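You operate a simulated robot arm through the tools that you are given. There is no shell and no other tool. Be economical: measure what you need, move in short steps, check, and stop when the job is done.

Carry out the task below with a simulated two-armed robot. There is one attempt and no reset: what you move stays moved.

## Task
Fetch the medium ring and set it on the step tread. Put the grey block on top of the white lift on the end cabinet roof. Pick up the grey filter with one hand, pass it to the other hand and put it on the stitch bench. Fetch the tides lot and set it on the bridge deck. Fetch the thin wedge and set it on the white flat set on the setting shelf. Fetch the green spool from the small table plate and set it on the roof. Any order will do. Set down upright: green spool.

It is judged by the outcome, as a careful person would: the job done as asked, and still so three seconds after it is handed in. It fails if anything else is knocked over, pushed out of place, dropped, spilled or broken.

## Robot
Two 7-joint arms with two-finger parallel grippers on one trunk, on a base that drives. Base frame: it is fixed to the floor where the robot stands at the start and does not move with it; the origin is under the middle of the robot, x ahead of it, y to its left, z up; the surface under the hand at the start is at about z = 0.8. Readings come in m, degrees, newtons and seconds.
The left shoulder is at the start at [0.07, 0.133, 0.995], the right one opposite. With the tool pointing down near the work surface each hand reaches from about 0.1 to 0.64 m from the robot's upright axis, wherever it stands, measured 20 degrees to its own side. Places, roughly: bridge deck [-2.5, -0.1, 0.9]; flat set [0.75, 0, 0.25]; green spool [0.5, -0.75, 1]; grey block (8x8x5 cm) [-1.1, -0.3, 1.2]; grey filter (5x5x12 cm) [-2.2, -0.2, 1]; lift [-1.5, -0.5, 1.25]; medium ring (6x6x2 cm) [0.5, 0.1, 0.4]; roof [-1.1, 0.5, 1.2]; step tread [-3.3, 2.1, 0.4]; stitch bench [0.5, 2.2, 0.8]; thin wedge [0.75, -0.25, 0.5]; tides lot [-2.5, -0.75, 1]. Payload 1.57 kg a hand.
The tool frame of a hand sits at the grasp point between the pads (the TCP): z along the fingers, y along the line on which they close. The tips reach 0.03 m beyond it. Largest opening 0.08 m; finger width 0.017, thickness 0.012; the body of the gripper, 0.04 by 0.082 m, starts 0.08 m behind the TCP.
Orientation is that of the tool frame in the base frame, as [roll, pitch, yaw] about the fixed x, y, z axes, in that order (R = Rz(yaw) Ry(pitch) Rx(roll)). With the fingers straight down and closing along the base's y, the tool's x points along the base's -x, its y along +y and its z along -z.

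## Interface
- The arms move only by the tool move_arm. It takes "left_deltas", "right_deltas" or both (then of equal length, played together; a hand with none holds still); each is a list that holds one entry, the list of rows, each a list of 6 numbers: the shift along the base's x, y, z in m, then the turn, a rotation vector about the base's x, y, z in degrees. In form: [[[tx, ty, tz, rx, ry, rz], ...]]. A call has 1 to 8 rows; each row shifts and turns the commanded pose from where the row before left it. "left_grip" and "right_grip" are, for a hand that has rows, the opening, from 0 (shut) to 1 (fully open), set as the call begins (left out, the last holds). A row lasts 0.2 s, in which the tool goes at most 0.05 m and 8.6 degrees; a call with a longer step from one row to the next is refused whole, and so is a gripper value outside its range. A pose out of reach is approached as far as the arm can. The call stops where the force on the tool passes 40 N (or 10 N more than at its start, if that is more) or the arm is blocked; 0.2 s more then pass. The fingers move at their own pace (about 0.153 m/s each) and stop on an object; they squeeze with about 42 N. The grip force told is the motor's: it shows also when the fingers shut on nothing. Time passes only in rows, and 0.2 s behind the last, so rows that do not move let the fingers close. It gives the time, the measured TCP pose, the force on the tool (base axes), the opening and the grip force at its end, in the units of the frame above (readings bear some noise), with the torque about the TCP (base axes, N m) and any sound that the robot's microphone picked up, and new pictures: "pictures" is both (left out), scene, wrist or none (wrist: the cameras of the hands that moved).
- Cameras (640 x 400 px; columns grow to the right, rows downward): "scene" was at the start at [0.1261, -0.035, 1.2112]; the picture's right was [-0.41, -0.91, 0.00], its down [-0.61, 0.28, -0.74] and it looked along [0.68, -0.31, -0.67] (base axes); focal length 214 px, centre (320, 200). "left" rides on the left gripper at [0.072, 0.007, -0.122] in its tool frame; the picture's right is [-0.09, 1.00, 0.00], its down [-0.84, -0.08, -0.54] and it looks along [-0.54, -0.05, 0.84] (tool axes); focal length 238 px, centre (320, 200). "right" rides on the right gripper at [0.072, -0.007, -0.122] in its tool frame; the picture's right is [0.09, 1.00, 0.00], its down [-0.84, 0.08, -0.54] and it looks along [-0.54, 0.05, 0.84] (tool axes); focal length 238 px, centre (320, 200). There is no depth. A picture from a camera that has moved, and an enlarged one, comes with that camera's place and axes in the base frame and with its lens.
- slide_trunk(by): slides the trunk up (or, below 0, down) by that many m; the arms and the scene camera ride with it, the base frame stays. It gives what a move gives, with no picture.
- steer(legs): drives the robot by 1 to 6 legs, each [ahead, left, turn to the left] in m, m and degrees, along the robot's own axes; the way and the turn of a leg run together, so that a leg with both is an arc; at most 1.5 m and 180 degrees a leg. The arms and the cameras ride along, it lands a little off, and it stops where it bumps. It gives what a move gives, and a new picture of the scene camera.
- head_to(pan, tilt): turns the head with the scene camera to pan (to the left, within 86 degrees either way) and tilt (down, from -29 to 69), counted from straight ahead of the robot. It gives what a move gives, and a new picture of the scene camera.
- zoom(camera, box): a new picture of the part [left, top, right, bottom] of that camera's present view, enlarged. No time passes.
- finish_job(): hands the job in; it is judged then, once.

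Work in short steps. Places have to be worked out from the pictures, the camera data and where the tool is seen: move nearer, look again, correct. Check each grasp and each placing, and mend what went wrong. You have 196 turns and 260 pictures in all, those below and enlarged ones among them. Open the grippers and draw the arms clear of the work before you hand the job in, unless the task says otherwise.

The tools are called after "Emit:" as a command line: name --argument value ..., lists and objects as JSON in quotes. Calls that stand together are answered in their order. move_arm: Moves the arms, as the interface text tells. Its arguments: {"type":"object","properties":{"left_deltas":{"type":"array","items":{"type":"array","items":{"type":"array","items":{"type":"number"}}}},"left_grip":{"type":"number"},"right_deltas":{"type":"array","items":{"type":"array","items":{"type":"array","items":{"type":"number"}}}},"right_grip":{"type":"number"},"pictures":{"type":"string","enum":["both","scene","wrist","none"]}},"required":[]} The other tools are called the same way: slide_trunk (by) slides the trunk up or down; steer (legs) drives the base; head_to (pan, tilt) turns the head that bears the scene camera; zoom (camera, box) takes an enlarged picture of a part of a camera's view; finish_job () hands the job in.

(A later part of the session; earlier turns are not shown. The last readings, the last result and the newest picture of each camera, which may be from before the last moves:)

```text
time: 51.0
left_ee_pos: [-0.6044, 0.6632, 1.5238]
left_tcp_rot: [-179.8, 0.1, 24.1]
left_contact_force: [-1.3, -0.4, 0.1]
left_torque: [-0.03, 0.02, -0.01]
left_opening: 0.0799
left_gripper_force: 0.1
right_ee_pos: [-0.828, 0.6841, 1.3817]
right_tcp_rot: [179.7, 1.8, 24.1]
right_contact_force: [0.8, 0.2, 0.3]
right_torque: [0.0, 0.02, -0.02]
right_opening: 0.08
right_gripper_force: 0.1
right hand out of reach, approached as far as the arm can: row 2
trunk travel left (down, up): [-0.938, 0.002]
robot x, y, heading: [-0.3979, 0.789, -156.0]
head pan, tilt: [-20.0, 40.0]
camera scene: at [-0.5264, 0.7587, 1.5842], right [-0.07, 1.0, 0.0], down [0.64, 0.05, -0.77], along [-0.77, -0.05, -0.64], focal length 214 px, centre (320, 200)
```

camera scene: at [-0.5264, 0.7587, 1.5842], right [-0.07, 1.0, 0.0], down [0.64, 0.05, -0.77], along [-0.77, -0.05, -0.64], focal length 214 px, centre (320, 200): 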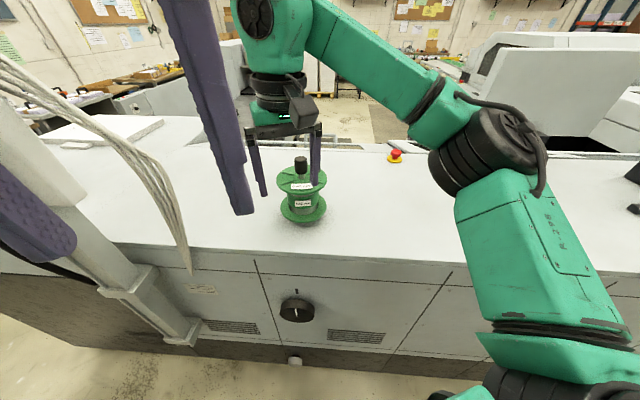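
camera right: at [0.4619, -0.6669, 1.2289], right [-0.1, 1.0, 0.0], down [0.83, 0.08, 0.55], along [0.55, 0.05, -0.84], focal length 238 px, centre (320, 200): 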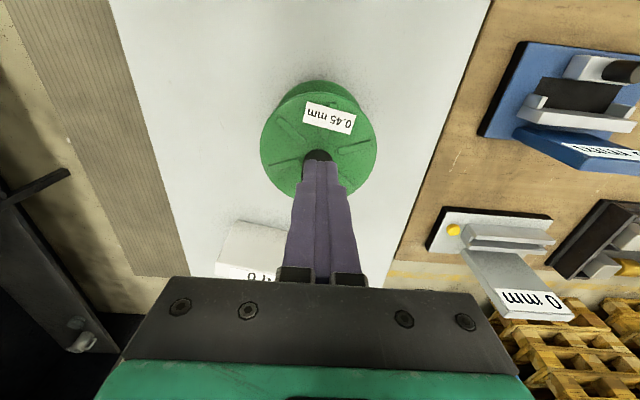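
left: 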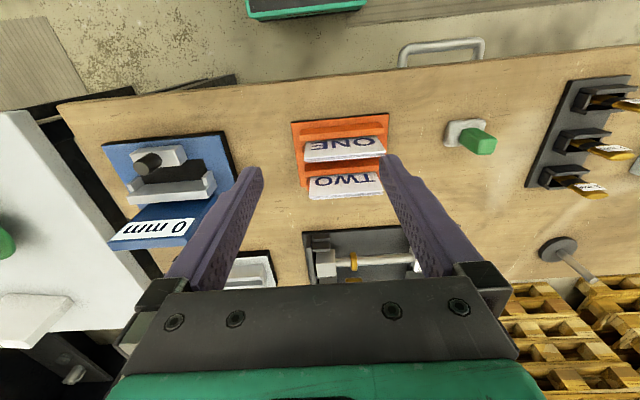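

Spool stands upright on the roof. I back out, square up and go toward the end cabinet to look at the block and lift.

Emit:
steer --legs '[[-0.32, 0.14, 0], [0, 0, -24], [0, 1.1, 0]]'

Emit:
head_to --pan 10 --tilt 20

```text
time: 59.8
left_ee_pos: [-0.2744, -0.3425, 1.5229]
left_tcp_rot: [-179.8, 0.0, 0.8]
left_contact_force: [-0.1, 0.4, 0.7]
left_torque: [-0.06, -0.05, 0.03]
left_opening: 0.0801
left_gripper_force: 0.0
right_ee_pos: [-0.4721, -0.2351, 1.3818]
right_tcp_rot: [179.7, 1.8, 0.9]
right_contact_force: [-0.2, -0.5, -0.3]
right_torque: [0.01, 0.0, -0.01]
right_opening: 0.0803
right_gripper_force: 0.1
trunk travel left (down, up): [-0.938, 0.002]
robot x, y, heading: [-0.0336, -0.3138, -179.2]
head pan, tilt: [-20.0, 40.0]
camera scene: at [-0.1655, -0.2858, 1.5839], right [0.33, 0.94, 0.0], down [0.61, -0.21, -0.77], along [-0.72, 0.25, -0.64], focal length 214 px, centre (320, 200)
```

scene: 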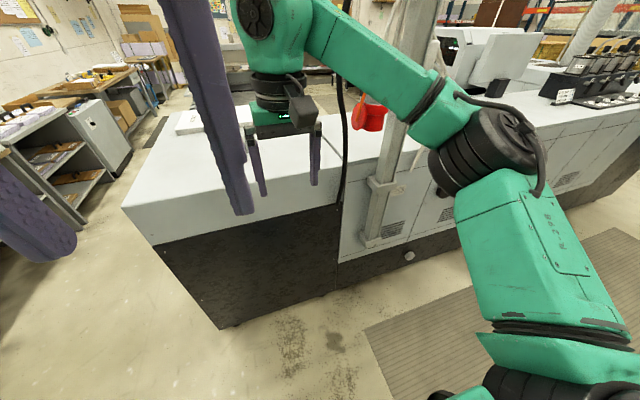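

```text
time: 60.7
left_ee_pos: [-0.2742, -0.3457, 1.524]
left_tcp_rot: [-179.9, 0.0, 0.8]
left_contact_force: [-0.2, -0.1, -0.3]
left_torque: [-0.06, -0.02, 0.03]
left_opening: 0.08
left_gripper_force: 0.1
right_ee_pos: [-0.4726, -0.2358, 1.3805]
right_tcp_rot: [179.6, 1.8, 1.0]
right_contact_force: [-0.3, 0.7, -0.7]
right_torque: [0.0, -0.03, -0.04]
right_opening: 0.0801
right_gripper_force: 0.0
trunk travel left (down, up): [-0.938, 0.002]
robot x, y, heading: [-0.0359, -0.3156, -179.3]
head pan, tilt: [10.0, 20.0]
camera scene: at [-0.1766, -0.333, 1.6153], right [-0.18, 0.98, 0.0], down [0.34, 0.06, -0.94], along [-0.92, -0.17, -0.34], focal length 214 px, centre (320, 200)
```

scene: 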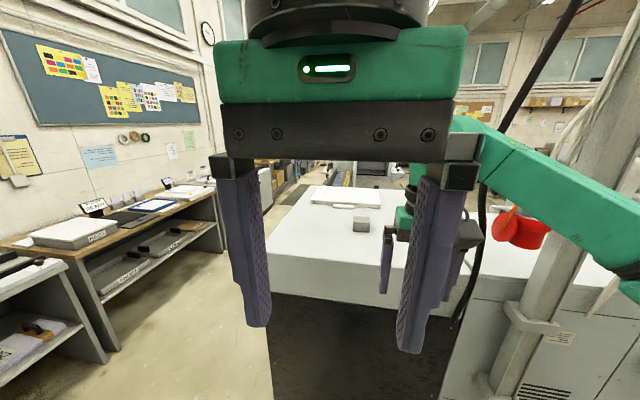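

I zoom on the block and lift.

Emit:
zoom --camera "scene" --box '[280, 170, 420, 260]'

```text
4.44 times, centred on (350, 215) of scene
camera zoom: at [-0.1766, -0.333, 1.6153], right [-0.18, 0.98, 0.0], down [0.34, 0.06, -0.94], along [-0.92, -0.17, -0.34], focal length 953 px, centre (187, 133)
```

zoom: 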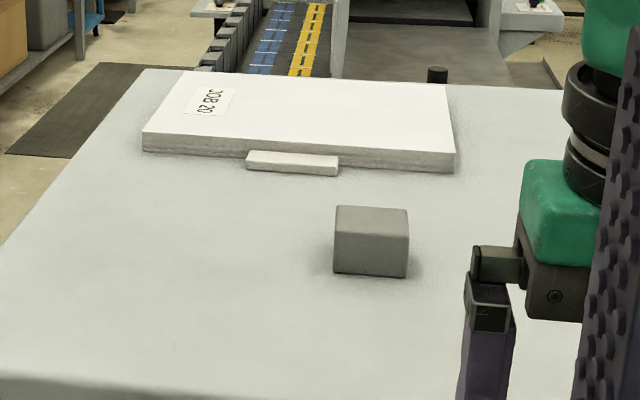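

The lift is a paper stack (~3 cm high) with the block in front of it. I drive round to the cabinet's end and face it (+y).

Emit:
steer --legs '[[0, 0.8, 0], [1.17, 0, 0], [0, 0, -90]]'

Emit:
head_to --pan -5 --tilt 35

```text
time: 74.5
left_ee_pos: [-1.2507, -0.8945, 1.5227]
left_tcp_rot: [-179.9, 0.0, -88.8]
left_contact_force: [1.6, 0.6, 0.3]
left_torque: [0.01, 0.02, 0.01]
left_opening: 0.0798
left_gripper_force: 0.0
right_ee_pos: [-1.1432, -0.6964, 1.3811]
right_tcp_rot: [179.7, 1.8, -88.7]
right_contact_force: [-0.6, 0.3, -0.8]
right_torque: [-0.01, 0.0, 0.01]
right_opening: 0.0803
right_gripper_force: 0.1
trunk travel left (down, up): [-0.938, 0.002]
robot x, y, heading: [-1.2181, -1.137, 91.4]
head pan, tilt: [10.0, 20.0]
camera scene: at [-1.2373, -0.9933, 1.6154], right [0.98, 0.19, 0.0], down [0.07, -0.34, -0.94], along [-0.18, 0.92, -0.34], focal length 214 px, centre (320, 200)
```

scene: 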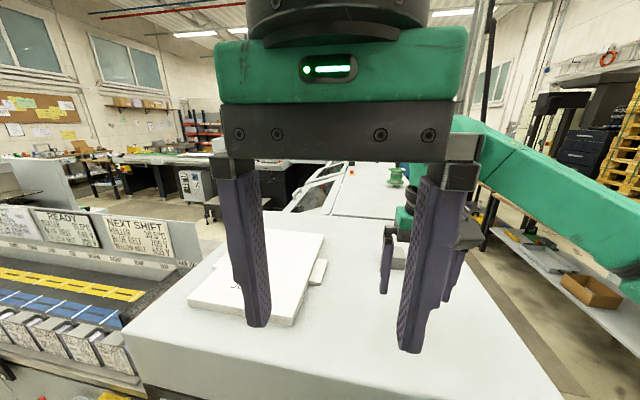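

```text
time: 75.3
left_ee_pos: [-1.2497, -0.895, 1.5218]
left_tcp_rot: [-179.9, 0.0, -88.8]
left_contact_force: [-0.3, 0.5, 0.4]
left_torque: [0.01, 0.04, 0.0]
left_opening: 0.0801
left_gripper_force: 0.0
right_ee_pos: [-1.1421, -0.6957, 1.3813]
right_tcp_rot: [179.7, 1.7, -88.9]
right_contact_force: [0.0, -0.1, -0.1]
right_torque: [0.01, -0.01, -0.01]
right_opening: 0.0801
right_gripper_force: 0.0
trunk travel left (down, up): [-0.938, 0.002]
robot x, y, heading: [-1.2176, -1.136, 90.9]
head pan, tilt: [-5.0, 35.0]
camera scene: at [-1.2129, -0.9969, 1.5916], right [1.0, -0.07, 0.0], down [-0.04, -0.57, -0.82], along [0.06, 0.82, -0.57], focal length 214 px, centre (320, 200)
```

scene: 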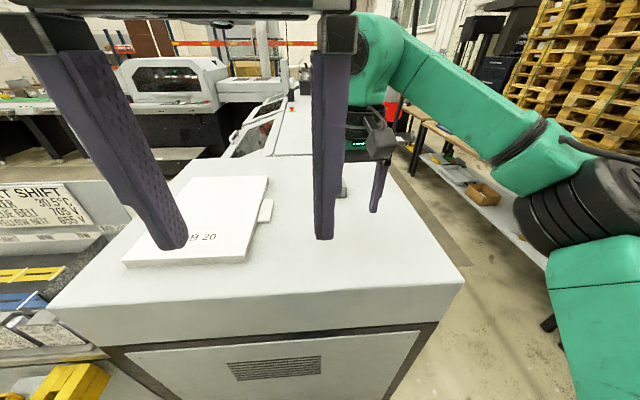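

The cabinet end edge is at y≈-0.73; the lift spans x -1.66..-1.37, y -0.65..-0.23. I move forward and right a bit to reach the block with the right hand.

Emit:
steer --legs '[[0.14, -0.06, 0]]'

Emit:
move_arm --right_deltas '[[[0, 0.04, 0, 0, 0, 0], [0, 0.04, 0, 0, 0, 0], [0, 0.03, -0.02, 0, 0, 0], [0, 0.03, -0.02, 0, 0, 0]]]' --pictures "both"

```text
time: 76.6
left_ee_pos: [-1.1938, -0.7619, 1.524]
left_tcp_rot: [-179.8, 0.2, -88.8]
left_contact_force: [0.3, -0.1, -0.2]
left_torque: [0.06, -0.01, 0.01]
left_opening: 0.08
left_gripper_force: 0.1
right_ee_pos: [-1.0868, -0.5623, 1.3824]
right_tcp_rot: [179.7, 1.9, -88.7]
right_contact_force: [0.2, -0.2, 0.2]
right_torque: [0.01, -0.03, -0.03]
right_opening: 0.0799
right_gripper_force: 0.2
trunk travel left (down, up): [-0.938, 0.002]
robot x, y, heading: [-1.1631, -0.9942, 91.0]
head pan, tilt: [-5.0, 35.0]
camera scene: at [-1.1579, -0.8633, 1.592], right [1.0, -0.07, 0.0], down [-0.04, -0.57, -0.82], along [0.06, 0.82, -0.57], focal length 214 px, centre (320, 200)
```

scene: 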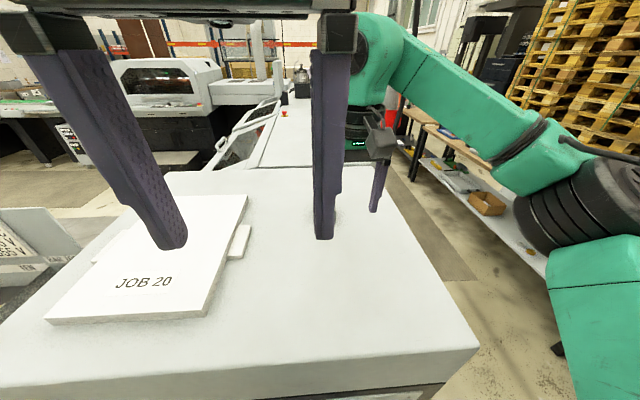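

```text
time: 77.6
left_ee_pos: [-1.1946, -0.7535, 1.5223]
left_tcp_rot: [-179.8, -0.1, -88.9]
left_contact_force: [0.0, 0.1, -0.1]
left_torque: [-0.02, -0.01, -0.04]
left_opening: 0.08
left_gripper_force: 0.0
right_ee_pos: [-1.0888, -0.4219, 1.3386]
right_tcp_rot: [179.9, 1.9, -88.8]
right_contact_force: [-0.7, -0.2, -0.7]
right_torque: [-0.05, -0.01, -0.04]
right_opening: 0.08
right_gripper_force: 0.0
right hand out of reach, approached as far as the arm can: row 4
trunk travel left (down, up): [-0.938, 0.002]
robot x, y, heading: [-1.1609, -0.997, 91.0]
head pan, tilt: [-5.0, 35.0]
camera scene: at [-1.1578, -0.856, 1.5913], right [1.0, -0.07, 0.0], down [-0.04, -0.57, -0.82], along [0.06, 0.82, -0.57], focal length 214 px, centre (320, 200)
camera right: at [-1.0795, -0.498, 1.4586], right [-0.99, -0.11, 0.0], down [-0.09, 0.82, 0.57], along [-0.06, 0.56, -0.82], focal length 238 px, centre (320, 200)
```

scene: 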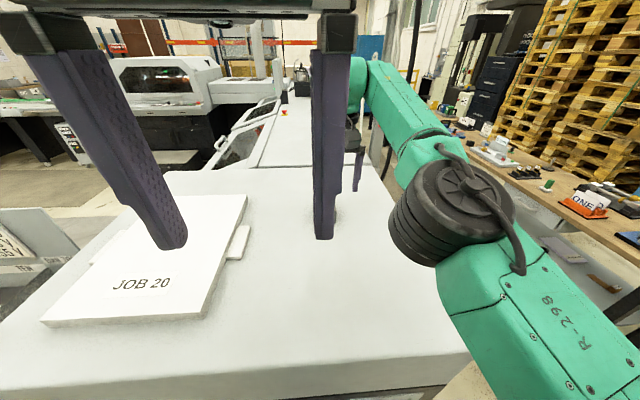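
right: 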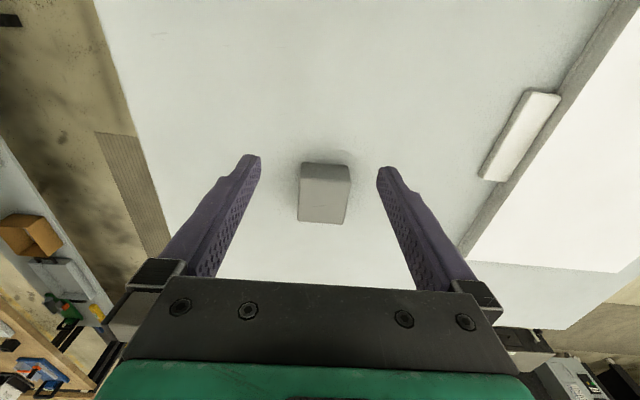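

The block is visible between the fingers, its width along x about 6.5 cm — graspable. I zoom for precision.

Emit:
zoom --camera "right" --box '[240, 130, 400, 240]'

```text
3.64 times, centred on (320, 185) of right
camera zoom: at [-1.0795, -0.498, 1.4586], right [-0.99, -0.11, 0.0], down [-0.09, 0.82, 0.57], along [-0.06, 0.56, -0.82], focal length 867 px, centre (320, 254)
```

zoom: 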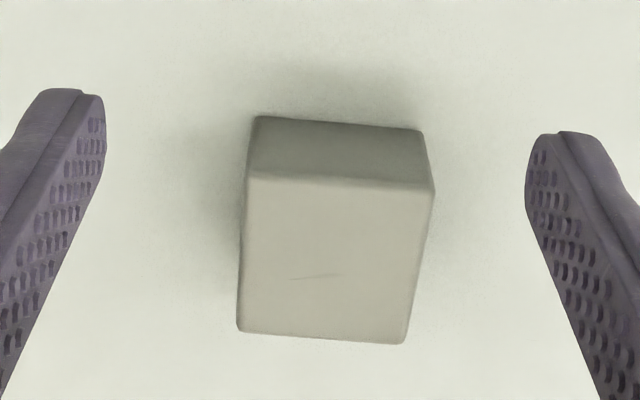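

Block centre is (-1.103, -0.312), 6.6 × 7 cm. I move above it.

Emit:
move_arm --right_deltas '[[[-0.007, 0.03, -0.03, 0, 0, 0], [-0.007, 0.03, -0.02, 0, 0, 0], [0, 0.03, -0.02, 0, 0, 0], [0, 0.02, 0, 0, 0, 0]]]' --pictures "wrist"

```text
time: 78.6
left_ee_pos: [-1.1902, -0.7577, 1.5245]
left_tcp_rot: [-179.9, 0.1, -88.9]
left_contact_force: [-0.3, 0.2, 0.4]
left_torque: [0.06, -0.01, -0.03]
left_opening: 0.0799
left_gripper_force: 0.0
right_ee_pos: [-1.0812, -0.4074, 1.2534]
right_tcp_rot: [179.7, 1.8, -88.9]
right_contact_force: [-0.3, -0.3, 0.2]
right_torque: [-0.01, 0.04, -0.02]
right_opening: 0.0801
right_gripper_force: 0.1
right hand out of reach, approached as far as the arm can: row 1, 2, 3, 4
trunk travel left (down, up): [-0.938, 0.002]
robot x, y, heading: [-1.1633, -0.9942, 90.8]
head pan, tilt: [-5.0, 35.0]
camera right: at [-1.0717, -0.4809, 1.3727], right [-0.99, -0.11, 0.0], down [-0.09, 0.82, 0.57], along [-0.07, 0.56, -0.82], focal length 238 px, centre (320, 200)
```

right: 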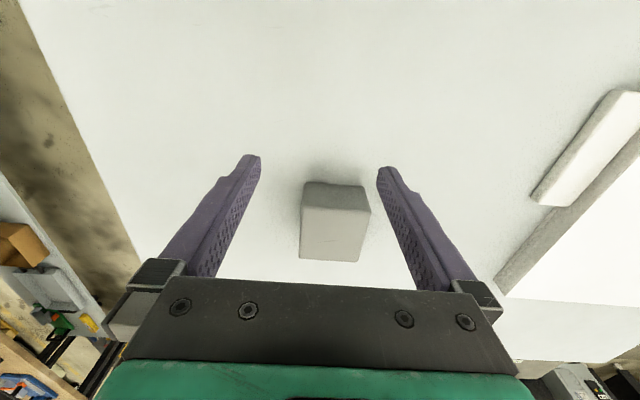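

The arm falls ~9 cm short pointing straight down; I tilt the fingers forward by 32° to gain reach, keeping the closing axis along x.

Emit:
move_arm --right_deltas '[[[-0.005, 0.0, 0.01, 8, 0, 0], [-0.005, 0.0, 0.01, 8, 0, 0], [-0.005, 0.0, 0, 8, 0, 0], [-0.005, 0.0, 0, 8, 0, 0], [0, 0.03, 0, 0, 0, 0], [0, 0.03, 0, 0, 0, 0], [0, 0.03, 0, 0, 0, 0]]]' --pictures "wrist"

```text
time: 80.2
left_ee_pos: [-1.1933, -0.7553, 1.5231]
left_tcp_rot: [-179.8, 0.0, -88.9]
left_contact_force: [-0.4, -0.2, 0.3]
left_torque: [0.0, -0.01, 0.04]
left_opening: 0.0801
left_gripper_force: 0.0
right_ee_pos: [-1.1063, -0.3129, 1.2713]
right_tcp_rot: [-179.3, 33.7, -88.4]
right_contact_force: [0.4, 0.4, 0.0]
right_torque: [-0.02, 0.01, -0.01]
right_opening: 0.0799
right_gripper_force: 0.1
trunk travel left (down, up): [-0.938, 0.002]
robot x, y, heading: [-1.1579, -0.9963, 91.3]
head pan, tilt: [-5.0, 35.0]
camera right: at [-1.0969, -0.4406, 1.3342], right [-0.99, -0.1, -0.06], down [-0.09, 0.39, 0.92], along [-0.07, 0.91, -0.4], focal length 238 px, centre (320, 200)
```

right: 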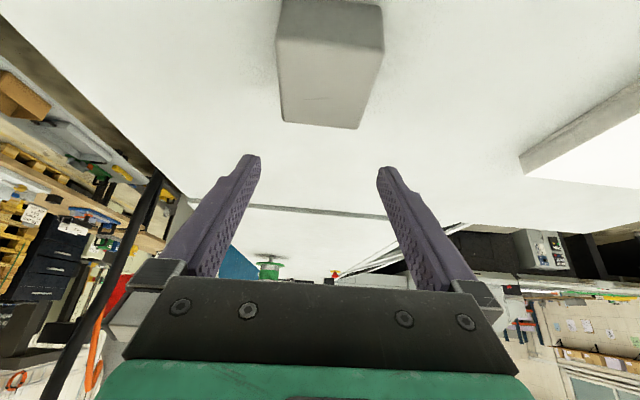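

The block is aligned in x. I lower to z 1.187 and then close.

Emit:
move_arm --right_deltas '[[[0, 0, -0.03, 0, 0, 0], [0, 0, -0.03, 0, 0, 0], [0, 0, -0.024, 0, 0, 0], [0, 0, 0, 0, 0, 0]]]' --pictures "wrist"

```text
time: 81.2
left_ee_pos: [-1.1929, -0.7576, 1.5229]
left_tcp_rot: [-179.9, 0.1, -88.9]
left_contact_force: [-0.1, 0.5, -0.5]
left_torque: [-0.01, 0.02, 0.0]
left_opening: 0.0801
left_gripper_force: 0.1
right_ee_pos: [-1.1053, -0.3155, 1.1903]
right_tcp_rot: [-179.5, 33.8, -88.5]
right_contact_force: [0.7, 0.4, -0.4]
right_torque: [-0.03, 0.03, 0.02]
right_opening: 0.0802
right_gripper_force: 0.1
trunk travel left (down, up): [-0.938, 0.002]
robot x, y, heading: [-1.1611, -0.999, 91.0]
head pan, tilt: [-5.0, 35.0]
camera right: at [-1.0962, -0.4416, 1.2517], right [-0.99, -0.1, -0.06], down [-0.09, 0.39, 0.92], along [-0.07, 0.91, -0.4], focal length 238 px, centre (320, 200)
```

right: 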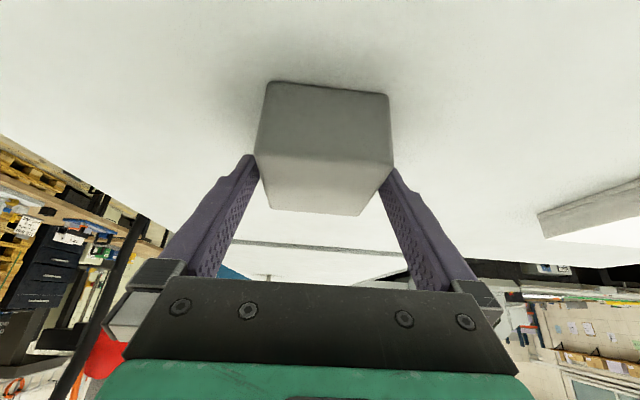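

Top of block is ≈1.19, so I go 1 cm lower and close.

Emit:
move_arm --right_deltas '[[[0, 0, -0.01, 0, 0, 0], [0, 0, 0, 0, 0, 0]]]' --pictures "none"

Emit:
move_arm --right_deltas '[[[0, 0, 0, 0, 0, 0], [0, 0, 0, 0, 0, 0], [0, 0, 0, 0, 0, 0], [0, 0, 0.03, 0, 0, 0], [0, 0, 0.03, 0, 0, 0]]]' --right_grip 0 --pictures "wrist"

```text
time: 81.8
left_ee_pos: [-1.1923, -0.7569, 1.5243]
left_tcp_rot: [-179.9, -0.1, -88.8]
left_contact_force: [-0.1, 0.1, 0.1]
left_torque: [0.02, 0.0, -0.01]
left_opening: 0.0801
left_gripper_force: 0.1
right_ee_pos: [-1.1045, -0.3152, 1.1796]
right_tcp_rot: [-179.5, 33.9, -88.5]
right_contact_force: [0.1, 0.6, 0.3]
right_torque: [-0.01, 0.03, 0.02]
right_opening: 0.0802
right_gripper_force: 0.1
trunk travel left (down, up): [-0.938, 0.002]
robot x, y, heading: [-1.1633, -0.9986, 91.2]
head pan, tilt: [-5.0, 35.0]
```

```text
time: 83.0
left_ee_pos: [-1.1933, -0.7572, 1.524]
left_tcp_rot: [-179.9, 0.1, -88.9]
left_contact_force: [0.2, -0.5, -0.1]
left_torque: [0.02, -0.02, 0.01]
left_opening: 0.08
left_gripper_force: 0.0
right_ee_pos: [-1.1038, -0.3175, 1.2399]
right_tcp_rot: [-179.4, 33.7, -88.5]
right_contact_force: [-0.9, 0.1, -4.9]
right_torque: [-0.04, -0.04, 0.0]
right_opening: 0.0695
right_gripper_force: 42.0
trunk travel left (down, up): [-0.938, 0.002]
robot x, y, heading: [-1.1575, -0.9996, 91.1]
head pan, tilt: [-5.0, 35.0]
camera right: at [-1.0947, -0.4436, 1.3012], right [-0.99, -0.1, -0.06], down [-0.09, 0.39, 0.91], along [-0.07, 0.91, -0.4], focal length 238 px, centre (320, 200)
```

right: 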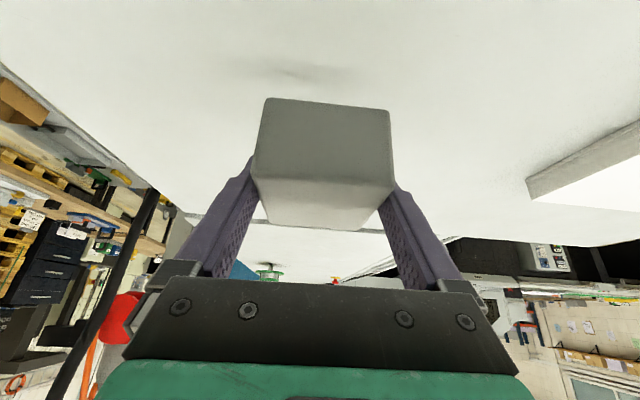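

Block is held. I lift it, draw it back to y -0.45, and sidle left to bring it over the lift.

Emit:
move_arm --right_deltas '[[[0, -0.03, 0.03, 0, 0, 0], [0, -0.04, 0.03, 0, 0, 0], [0, -0.04, 0.0, 0, 0, 0], [0, -0.03, 0, 0, 0, 0]]]' --pictures "none"

Emit:
steer --legs '[[0, 0.37, 0]]'

Emit:
zoom --camera "right" --box '[0, 0, 640, 400]'

```text
time: 84.0
left_ee_pos: [-1.1922, -0.7569, 1.5228]
left_tcp_rot: [-179.9, 0.0, -88.9]
left_contact_force: [0.7, 0.2, 0.4]
left_torque: [0.01, -0.03, -0.01]
left_opening: 0.08
left_gripper_force: 0.0
right_ee_pos: [-1.1048, -0.4566, 1.3011]
right_tcp_rot: [-179.6, 33.7, -88.5]
right_contact_force: [-0.4, 0.2, -5.3]
right_torque: [-0.01, 0.0, 0.02]
right_opening: 0.0699
right_gripper_force: 42.4
trunk travel left (down, up): [-0.938, 0.002]
robot x, y, heading: [-1.1594, -0.993, 91.0]
head pan, tilt: [-5.0, 35.0]
```

```text
time: 86.4
left_ee_pos: [-1.5565, -0.7615, 1.5244]
left_tcp_rot: [179.8, 0.0, -89.2]
left_contact_force: [0.3, -0.2, 0.4]
left_torque: [0.03, 0.03, -0.02]
left_opening: 0.0803
left_gripper_force: 0.1
right_ee_pos: [-1.4673, -0.4611, 1.3007]
right_tcp_rot: [-179.7, 33.7, -89.0]
right_contact_force: [0.0, -0.7, -4.2]
right_torque: [-0.01, 0.04, 0.02]
right_opening: 0.0698
right_gripper_force: 42.1
trunk travel left (down, up): [-0.938, 0.002]
robot x, y, heading: [-1.5303, -1.0029, 90.8]
head pan, tilt: [-5.0, 35.0]
camera scene: at [-1.5201, -0.8628, 1.5914], right [1.0, -0.07, 0.0], down [-0.05, -0.57, -0.82], along [0.06, 0.82, -0.57], focal length 214 px, centre (320, 200)
```

scene: 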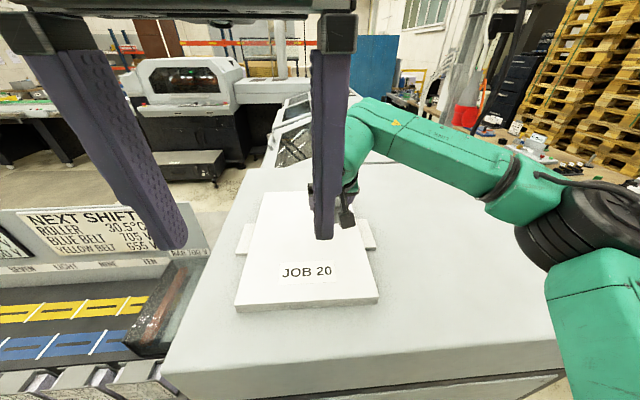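

```text
1.00 times, centred on (320, 200) of right (not enlarged: the box is as wide or as high as the picture)
camera zoom: at [-1.4585, -0.5876, 1.3627], right [-0.99, -0.09, -0.06], down [-0.09, 0.39, 0.91], along [-0.06, 0.91, -0.4], focal length 238 px, centre (320, 200)
```

zoom: 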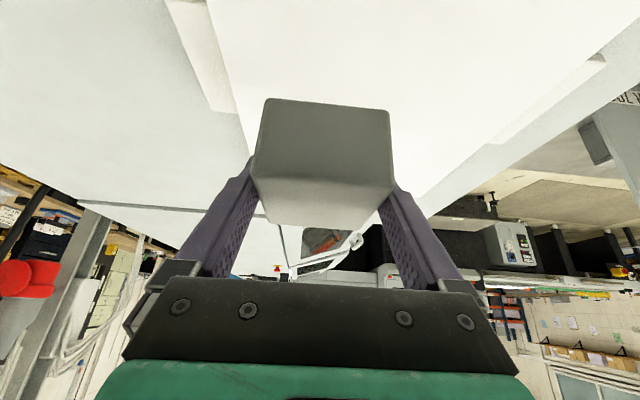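

The lift's centre is x ≈ -1.526; I shift 4 cm left and lower toward the stack.

Emit:
move_arm --right_deltas '[[[-0.04, 0, -0.02, 0, 0, 0], [0, 0, -0.03, 0, 0, 0], [0, 0, -0.02, 0, 0, 0], [0, 0, -0.006, 0, 0, 0], [0, 0, -0.006, 0, 0, 0], [0, 0, -0.005, 0, 0, 0], [0, 0, -0.005, 0, 0, 0], [0, 0, -0.005, 0, 0, 0]]]' --pictures "wrist"

```text
time: 88.2
left_ee_pos: [-1.5605, -0.7648, 1.5245]
left_tcp_rot: [-179.9, 0.2, -89.2]
left_contact_force: [0.6, 0.9, 0.6]
left_torque: [-0.02, -0.01, 0.0]
left_opening: 0.0797
left_gripper_force: 0.1
right_ee_pos: [-1.5121, -0.463, 1.211]
right_tcp_rot: [-179.9, 34.4, -89.1]
right_contact_force: [1.1, 4.8, 26.7]
right_torque: [-0.79, -0.24, -0.16]
right_opening: 0.0699
right_gripper_force: 41.8
trunk travel left (down, up): [-0.938, 0.002]
robot x, y, heading: [-1.5299, -1.0056, 90.9]
head pan, tilt: [-5.0, 35.0]
camera right: at [-1.5024, -0.5899, 1.2698], right [-0.99, -0.09, -0.05], down [-0.08, 0.38, 0.92], along [-0.06, 0.92, -0.39], focal length 238 px, centre (320, 200)
```

right: 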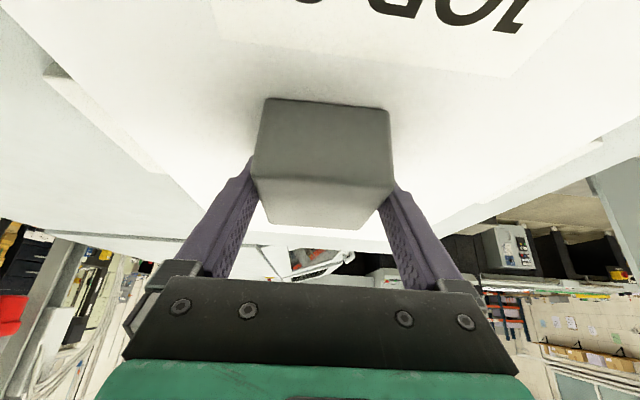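

The block rests on the stack (27 N up). I release and withdraw back along the finger direction.

Emit:
move_arm --right_deltas '[[[0, 0, 0.002, 0, 0, 0], [0, 0, 0, 0, 0, 0]]]' --right_grip 1 --pictures "none"

Emit:
move_arm --right_deltas '[[[0, 0, 0.03, 0, 0, 0], [0, 0, 0.04, 0, 0, 0], [0, 0, 0.03, -8, 0, 0], [0, -0.04, 0.02, -8, 0, 0], [0, -0.03, 0.0, -8, 0, 0], [0, -0.03, 0.0, -8, 0, 0]]]' --pictures "both"

```text
time: 88.8
left_ee_pos: [-1.561, -0.7638, 1.5243]
left_tcp_rot: [-179.9, 0.2, -89.2]
left_contact_force: [0.1, 0.3, -0.4]
left_torque: [-0.01, -0.01, 0.01]
left_opening: 0.08
left_gripper_force: 0.0
right_ee_pos: [-1.51, -0.4627, 1.2058]
right_tcp_rot: [-179.6, 33.8, -88.9]
right_contact_force: [-0.8, 0.1, 0.6]
right_torque: [0.02, 0.03, 0.01]
right_opening: 0.0798
right_gripper_force: 0.1
trunk travel left (down, up): [-0.938, 0.002]
robot x, y, heading: [-1.5327, -1.0007, 90.8]
head pan, tilt: [-5.0, 35.0]
```

```text
time: 90.2
left_ee_pos: [-1.5604, -0.7627, 1.5224]
left_tcp_rot: [-179.9, -0.1, -89.2]
left_contact_force: [0.2, -0.1, 0.5]
left_torque: [-0.01, 0.02, 0.01]
left_opening: 0.08
left_gripper_force: 0.1
right_ee_pos: [-1.5122, -0.5639, 1.3263]
right_tcp_rot: [179.9, 1.6, -89.1]
right_contact_force: [0.4, -0.4, -0.6]
right_torque: [0.01, -0.02, 0.01]
right_opening: 0.08
right_gripper_force: 0.1
trunk travel left (down, up): [-0.938, 0.002]
robot x, y, heading: [-1.5298, -1.0, 90.9]
head pan, tilt: [-5.0, 35.0]
camera scene: at [-1.5245, -0.8636, 1.5915], right [1.0, -0.07, 0.0], down [-0.04, -0.57, -0.82], along [0.06, 0.82, -0.57], focal length 214 px, centre (320, 200)
camera right: at [-1.5025, -0.6379, 1.4461], right [-0.99, -0.11, 0.0], down [-0.09, 0.82, 0.56], along [-0.06, 0.56, -0.83], focal length 238 px, centre (320, 200)
```

scene: 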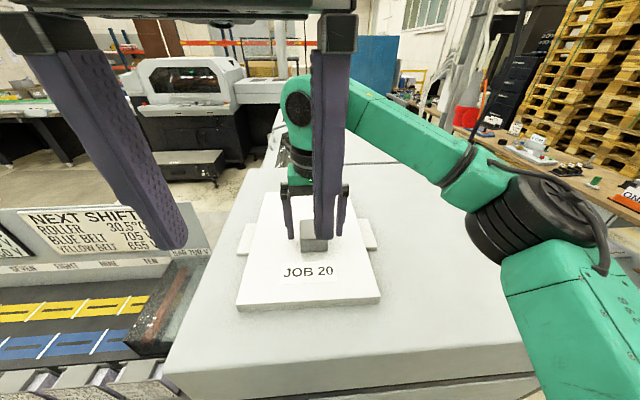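
right: 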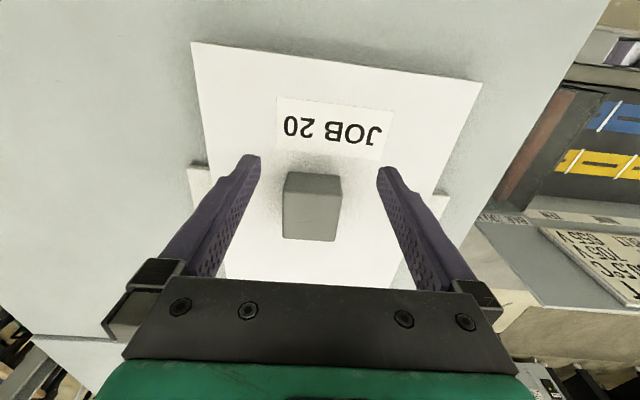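

Block done. Next I look left toward the conveyor area with the lots and filter.

Emit:
steer --legs '[[-0.15, 0.3, 0]]'

Emit:
head_to --pan 40 --tilt 35

```text
time: 92.4
left_ee_pos: [-1.849, -0.9122, 1.5227]
left_tcp_rot: [-180.0, 0.0, -89.0]
left_contact_force: [0.0, 0.0, -0.3]
left_torque: [-0.02, 0.06, -0.01]
left_opening: 0.08
left_gripper_force: 0.0
right_ee_pos: [-1.8013, -0.712, 1.3258]
right_tcp_rot: [179.7, 1.7, -88.7]
right_contact_force: [0.1, 1.1, -0.5]
right_torque: [0.0, 0.04, -0.01]
right_opening: 0.0801
right_gripper_force: 0.0
trunk travel left (down, up): [-0.938, 0.002]
robot x, y, heading: [-1.8195, -1.1528, 91.2]
head pan, tilt: [-5.0, 35.0]
camera scene: at [-1.8119, -1.0128, 1.5913], right [1.0, -0.07, 0.0], down [-0.04, -0.57, -0.82], along [0.06, 0.82, -0.57], focal length 214 px, centre (320, 200)
```

scene: 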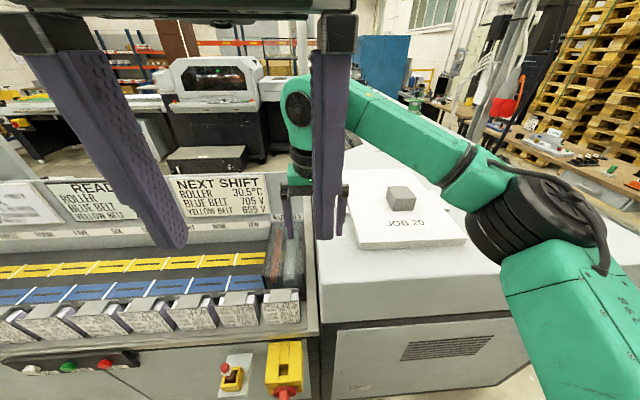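

```text
time: 93.5
left_ee_pos: [-1.8517, -0.9133, 1.5227]
left_tcp_rot: [-179.9, -0.1, -88.9]
left_contact_force: [0.9, -0.7, 0.1]
left_torque: [0.02, -0.01, 0.02]
left_opening: 0.0801
left_gripper_force: 0.0
right_ee_pos: [-1.8037, -0.7135, 1.3259]
right_tcp_rot: [179.9, 1.8, -88.7]
right_contact_force: [-0.3, 0.2, -0.1]
right_torque: [0.02, -0.04, 0.03]
right_opening: 0.0799
right_gripper_force: 0.1
trunk travel left (down, up): [-0.938, 0.002]
robot x, y, heading: [-1.8213, -1.1562, 90.7]
head pan, tilt: [40.0, 35.0]
camera scene: at [-1.8793, -1.0362, 1.5915], right [0.75, 0.66, 0.0], down [0.38, -0.43, -0.82], along [-0.54, 0.62, -0.57], focal length 214 px, centre (320, 200)
```

scene: 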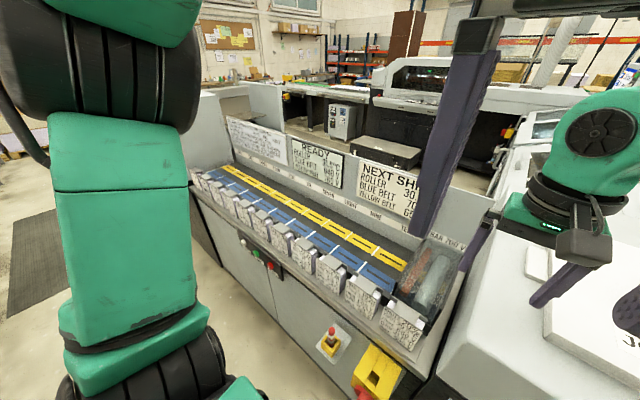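

I zoom into the row of bundles.

Emit:
zoom --camera "scene" --box '[180, 110, 480, 330]'

Emit:
steer --legs '[[-0.05, 0.6, 0]]'

Emit:
head_to --pan 5 --tilt 45

```text
1.82 times, centred on (330, 220) of scene
camera zoom: at [-1.8793, -1.0362, 1.5915], right [0.75, 0.66, 0.0], down [0.38, -0.43, -0.82], along [-0.54, 0.62, -0.57], focal length 390 px, centre (302, 164)
```

zoom: 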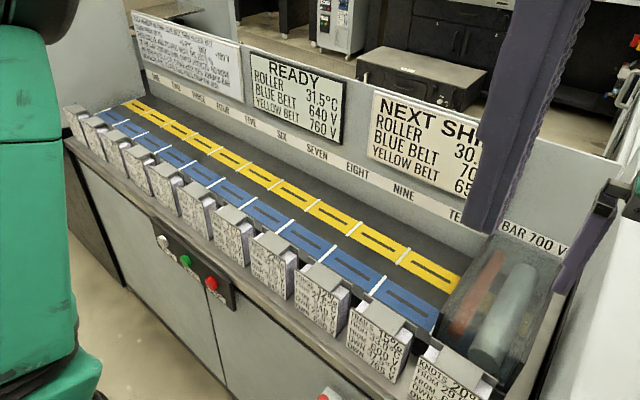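

```text
time: 96.9
left_ee_pos: [-2.4469, -0.9711, 1.5231]
left_tcp_rot: [180.0, -0.1, -89.4]
left_contact_force: [0.8, 0.0, -0.2]
left_torque: [0.0, 0.01, -0.01]
left_opening: 0.0801
left_gripper_force: 0.1
right_ee_pos: [-2.3962, -0.7708, 1.3269]
right_tcp_rot: [179.8, 1.7, -89.4]
right_contact_force: [-0.3, -0.3, -0.5]
right_torque: [-0.03, 0.01, 0.0]
right_opening: 0.0801
right_gripper_force: 0.1
trunk travel left (down, up): [-0.938, 0.002]
robot x, y, heading: [-2.4171, -1.2094, 90.5]
head pan, tilt: [40.0, 35.0]
camera scene: at [-2.4757, -1.0928, 1.5916], right [0.76, 0.65, 0.0], down [0.37, -0.44, -0.82], along [-0.53, 0.62, -0.57], focal length 214 px, centre (320, 200)
```

scene: 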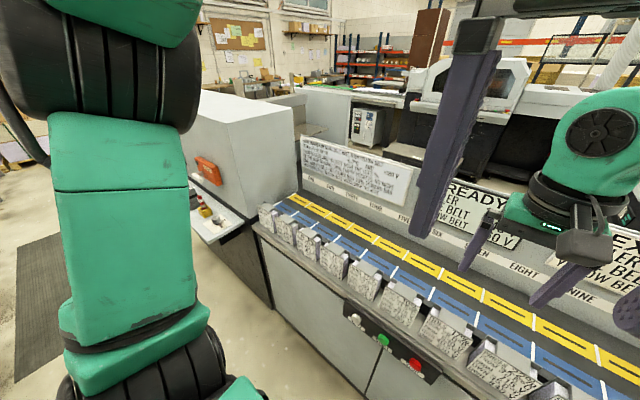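

```text
time: 97.9
left_ee_pos: [-2.4503, -0.9706, 1.5233]
left_tcp_rot: [-179.9, 0.0, -89.5]
left_contact_force: [-0.3, 0.4, -0.5]
left_torque: [-0.02, 0.01, 0.01]
left_opening: 0.08
left_gripper_force: 0.1
right_ee_pos: [-2.3986, -0.7715, 1.3257]
right_tcp_rot: [179.9, 1.7, -89.5]
right_contact_force: [0.0, -0.6, -0.4]
right_torque: [-0.01, 0.0, 0.01]
right_opening: 0.08
right_gripper_force: 0.0
trunk travel left (down, up): [-0.938, 0.002]
robot x, y, heading: [-2.419, -1.2101, 90.2]
head pan, tilt: [5.0, 45.0]
camera scene: at [-2.4295, -1.0793, 1.5767], right [1.0, 0.1, 0.0], down [0.07, -0.7, -0.71], along [-0.07, 0.7, -0.71], focal length 214 px, centre (320, 200)
```

scene: 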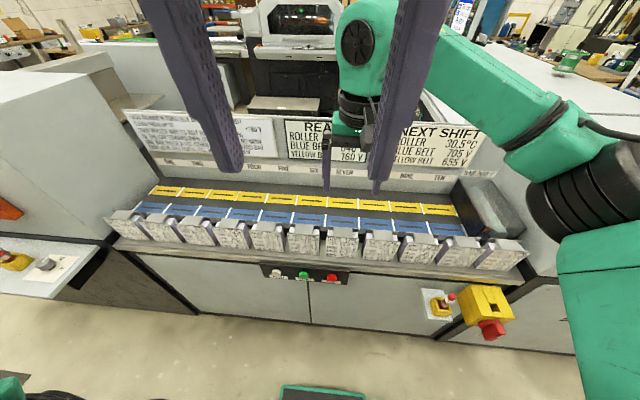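

I zoom on lots and on the region behind the signs.

Emit:
zoom --camera "scene" --box '[100, 190, 340, 280]'

Emit:
zoom --camera "scene" --box '[310, 190, 550, 280]'

Emit:
zoom --camera "scene" --box '[100, 60, 500, 190]'

```text
2.67 times, centred on (220, 235) of scene
camera zoom: at [-2.4295, -1.0793, 1.5767], right [1.0, 0.1, 0.0], down [0.07, -0.7, -0.71], along [-0.07, 0.7, -0.71], focal length 572 px, centre (587, 107)
```

zoom: 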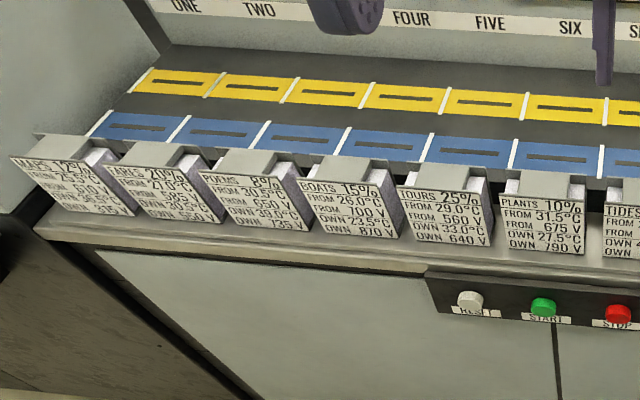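

```text
2.67 times, centred on (430, 235) of scene
camera zoom: at [-2.4295, -1.0793, 1.5767], right [1.0, 0.1, 0.0], down [0.07, -0.7, -0.71], along [-0.07, 0.7, -0.71], focal length 572 px, centre (27, 107)
```

zoom: 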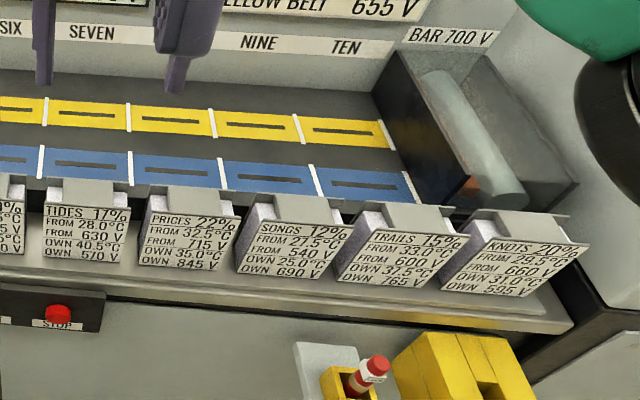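

```text
1.60 times, centred on (300, 125) of scene
camera zoom: at [-2.4295, -1.0793, 1.5767], right [1.0, 0.1, 0.0], down [0.07, -0.7, -0.71], along [-0.07, 0.7, -0.71], focal length 343 px, centre (352, 320)
```

zoom: 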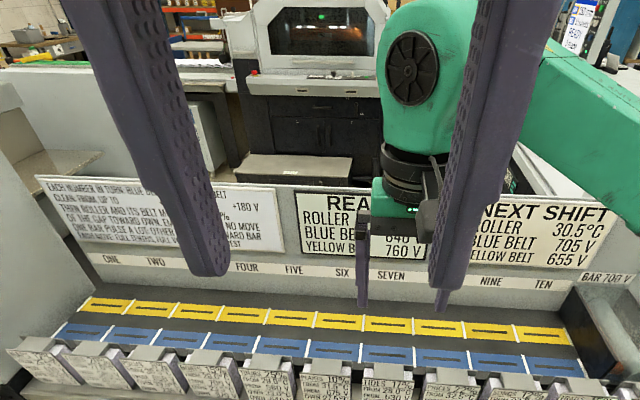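

I move the left hand aside and drive closer to look behind the sign board.

Emit:
move_arm --left_deltas '[[[-0.05, 0, 0, 0, 0, 0], [-0.05, 0, 0, 0, 0, 0], [-0.05, 0, 0, 0, 0, 0], [-0.05, 0, 0, 0, 0, 0], [-0.05, 0, 0, 0, 0, 0]]]' --right_deltas '[[[0.04, -0.04, 0, 0, 0, 0], [0.04, -0.04, 0, 0, 0, 0], [0.03, -0.04, 0, 0, 0, 0], [0.03, -0.04, 0, 0, 0, 0], [0.03, 0, 0, 0, 0, 0]]]' --pictures "none"

Emit:
steer --legs '[[0.2, 0, 0]]'

Emit:
zoom --camera "scene" --box '[0, 0, 400, 240]'

```text
refused: row 1 steps farther than a row can; nothing moved
```

```text
time: 99.5
left_ee_pos: [-2.4509, -0.7813, 1.5246]
left_tcp_rot: [-179.9, 0.3, -89.5]
left_contact_force: [0.2, -0.6, -0.9]
left_torque: [0.06, -0.02, 0.0]
left_opening: 0.08
left_gripper_force: 0.0
right_ee_pos: [-2.4017, -0.5806, 1.3273]
right_tcp_rot: [179.9, 2.1, -89.2]
right_contact_force: [-0.6, 0.2, 0.0]
right_torque: [0.01, 0.01, 0.02]
right_opening: 0.0801
right_gripper_force: 0.0
trunk travel left (down, up): [-0.938, 0.002]
robot x, y, heading: [-2.4225, -1.0131, 90.7]
head pan, tilt: [5.0, 45.0]
camera scene: at [-2.4306, -0.8895, 1.5772], right [1.0, 0.1, 0.0], down [0.07, -0.7, -0.71], along [-0.07, 0.71, -0.7], focal length 214 px, centre (320, 200)
```

scene: 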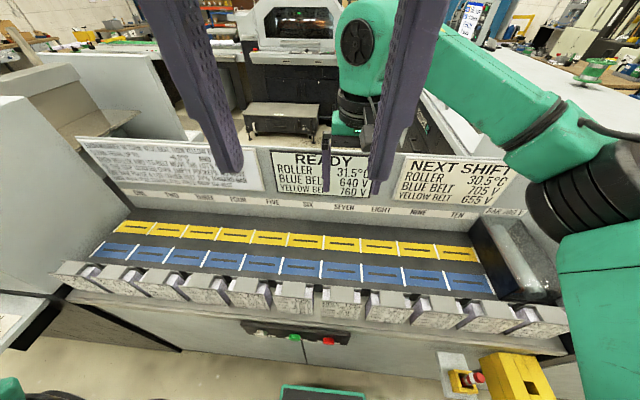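

```text
1.60 times, centred on (200, 120) of scene
camera zoom: at [-2.4306, -0.8895, 1.5772], right [1.0, 0.1, 0.0], down [0.07, -0.7, -0.71], along [-0.07, 0.71, -0.7], focal length 343 px, centre (512, 328)
```

zoom: 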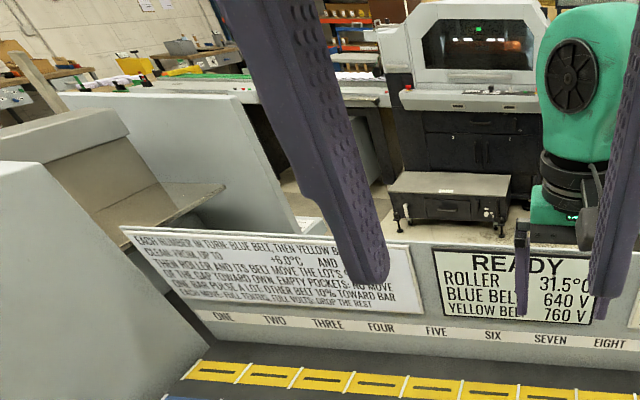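

The instruction board isn't part of my job; I need the bridge deck and filter, likely behind the sign board. I extend the right hand as a periscope over it.

Emit:
move_arm --right_deltas '[[[0, 0.045, 0.02, 0, 0, 0], [0, 0.045, 0.02, 0, 0, 0], [0, 0.045, 0.0, 0, 0, 0], [0, 0.04, 0, 0, 0, 0]]]' --pictures "wrist"

```text
time: 100.5
left_ee_pos: [-2.4479, -0.7737, 1.5222]
left_tcp_rot: [179.9, 0.0, -89.4]
left_contact_force: [-0.2, 0.0, 0.0]
left_torque: [-0.01, 0.0, 0.0]
left_opening: 0.0802
left_gripper_force: 0.1
right_ee_pos: [-2.3989, -0.4772, 1.3678]
right_tcp_rot: [179.8, 1.9, -89.2]
right_contact_force: [-0.6, 0.4, -0.7]
right_torque: [-0.03, 0.01, 0.02]
right_opening: 0.08
right_gripper_force: 0.0
right hand out of reach, approached as far as the arm can: row 3, 4
trunk travel left (down, up): [-0.938, 0.002]
robot x, y, heading: [-2.4204, -1.0163, 90.5]
head pan, tilt: [5.0, 45.0]
camera right: at [-2.3907, -0.5504, 1.4872], right [-0.99, -0.11, 0.0], down [-0.09, 0.82, 0.57], along [-0.06, 0.56, -0.82], focal length 238 px, centre (320, 200)
```

right: 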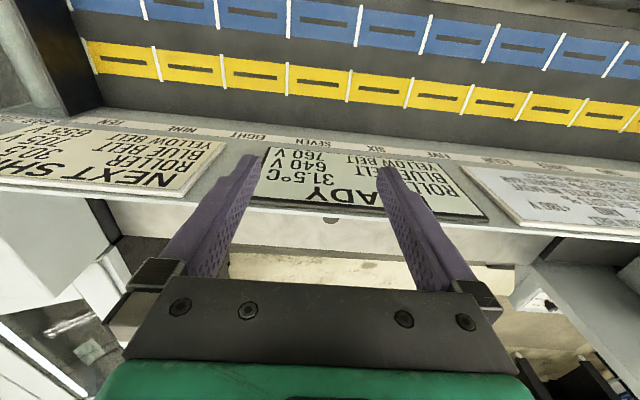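

Behind the board there's a pale deck with something grey on it. I zoom.

Emit:
zoom --camera "right" --box '[90, 160, 640, 400]'

Emit:
head_to --pan 60 --tilt 20

```text
1.16 times, centred on (365, 280) of right
camera zoom: at [-2.3907, -0.5504, 1.4872], right [-0.99, -0.11, 0.0], down [-0.09, 0.82, 0.57], along [-0.06, 0.56, -0.82], focal length 277 px, centre (268, 107)
```

zoom: 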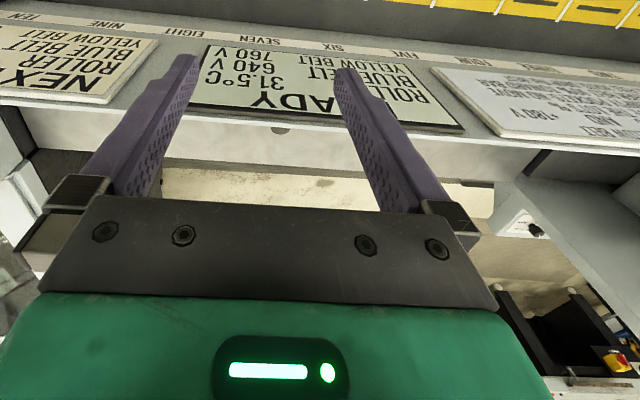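

```text
time: 101.7
left_ee_pos: [-2.4527, -0.7752, 1.5244]
left_tcp_rot: [-179.9, 0.1, -89.5]
left_contact_force: [-15.8, 0.5, 15.6]
left_torque: [-1.39, -1.9, -1.38]
left_opening: 0.0799
left_gripper_force: 0.1
right_ee_pos: [-2.4015, -0.4768, 1.3679]
right_tcp_rot: [180.0, 1.8, -89.2]
right_contact_force: [-0.3, 0.0, -0.1]
right_torque: [-0.06, 0.0, -0.02]
right_opening: 0.0799
right_gripper_force: 0.0
trunk travel left (down, up): [-0.938, 0.002]
robot x, y, heading: [-2.4229, -1.0169, 90.6]
head pan, tilt: [60.0, 20.0]
camera scene: at [-2.5027, -0.9167, 1.614], right [0.51, 0.86, 0.0], down [0.31, -0.18, -0.93], along [-0.8, 0.48, -0.36], focal length 214 px, centre (320, 200)
```

scene: 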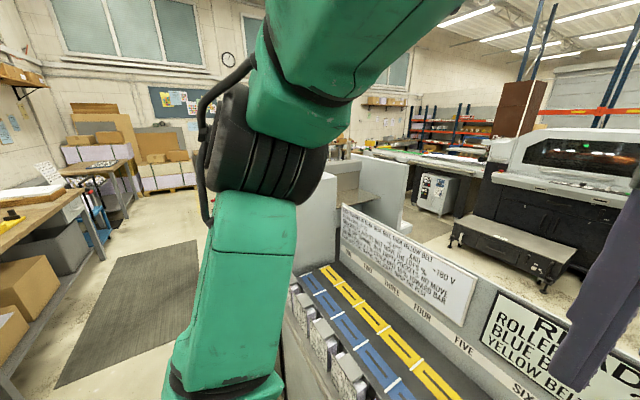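

The head nudged the left arm, so I turn it back. The deck is behind the board, reachable from the far side; first I take the tides lot (7th). Looking at it.

Emit:
head_to --pan -5 --tilt 55

Emit:
zoom --camera "scene" --box '[240, 180, 440, 320]'

```text
time: 103.1
left_ee_pos: [-2.4505, -0.7742, 1.522]
left_tcp_rot: [-179.9, 0.1, -89.4]
left_contact_force: [0.5, -0.3, 0.5]
left_torque: [0.02, 0.0, -0.01]
left_opening: 0.08
left_gripper_force: 0.0
right_ee_pos: [-2.4024, -0.477, 1.3677]
right_tcp_rot: [180.0, 1.9, -89.2]
right_contact_force: [-0.8, 0.1, 0.3]
right_torque: [0.02, -0.01, -0.02]
right_opening: 0.0801
right_gripper_force: 0.1
trunk travel left (down, up): [-0.938, 0.002]
robot x, y, heading: [-2.4228, -1.0108, 90.5]
head pan, tilt: [-5.0, 55.0]
camera scene: at [-2.4174, -0.8926, 1.5633], right [1.0, -0.08, 0.0], down [-0.06, -0.82, -0.57], along [0.04, 0.57, -0.82], focal length 214 px, centre (320, 200)
```

scene: 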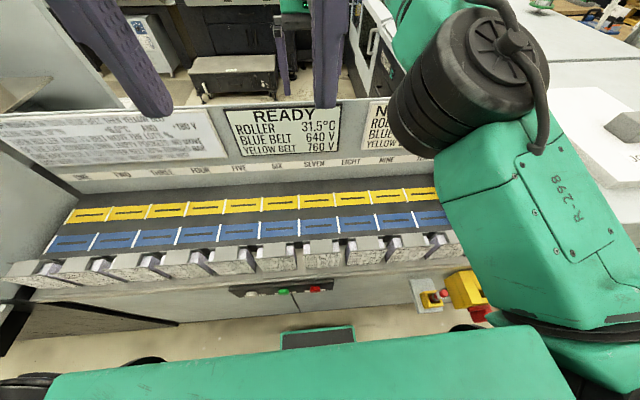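

```text
2.86 times, centred on (340, 250) of scene
camera zoom: at [-2.4174, -0.8926, 1.5633], right [1.0, -0.08, 0.0], down [-0.06, -0.82, -0.57], along [0.04, 0.57, -0.82], focal length 613 px, centre (263, 57)
```

zoom: 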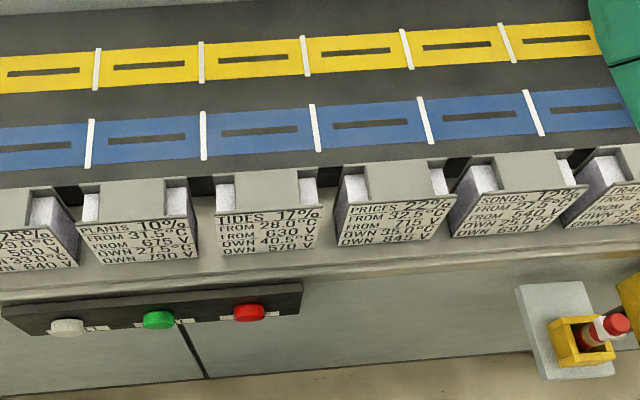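

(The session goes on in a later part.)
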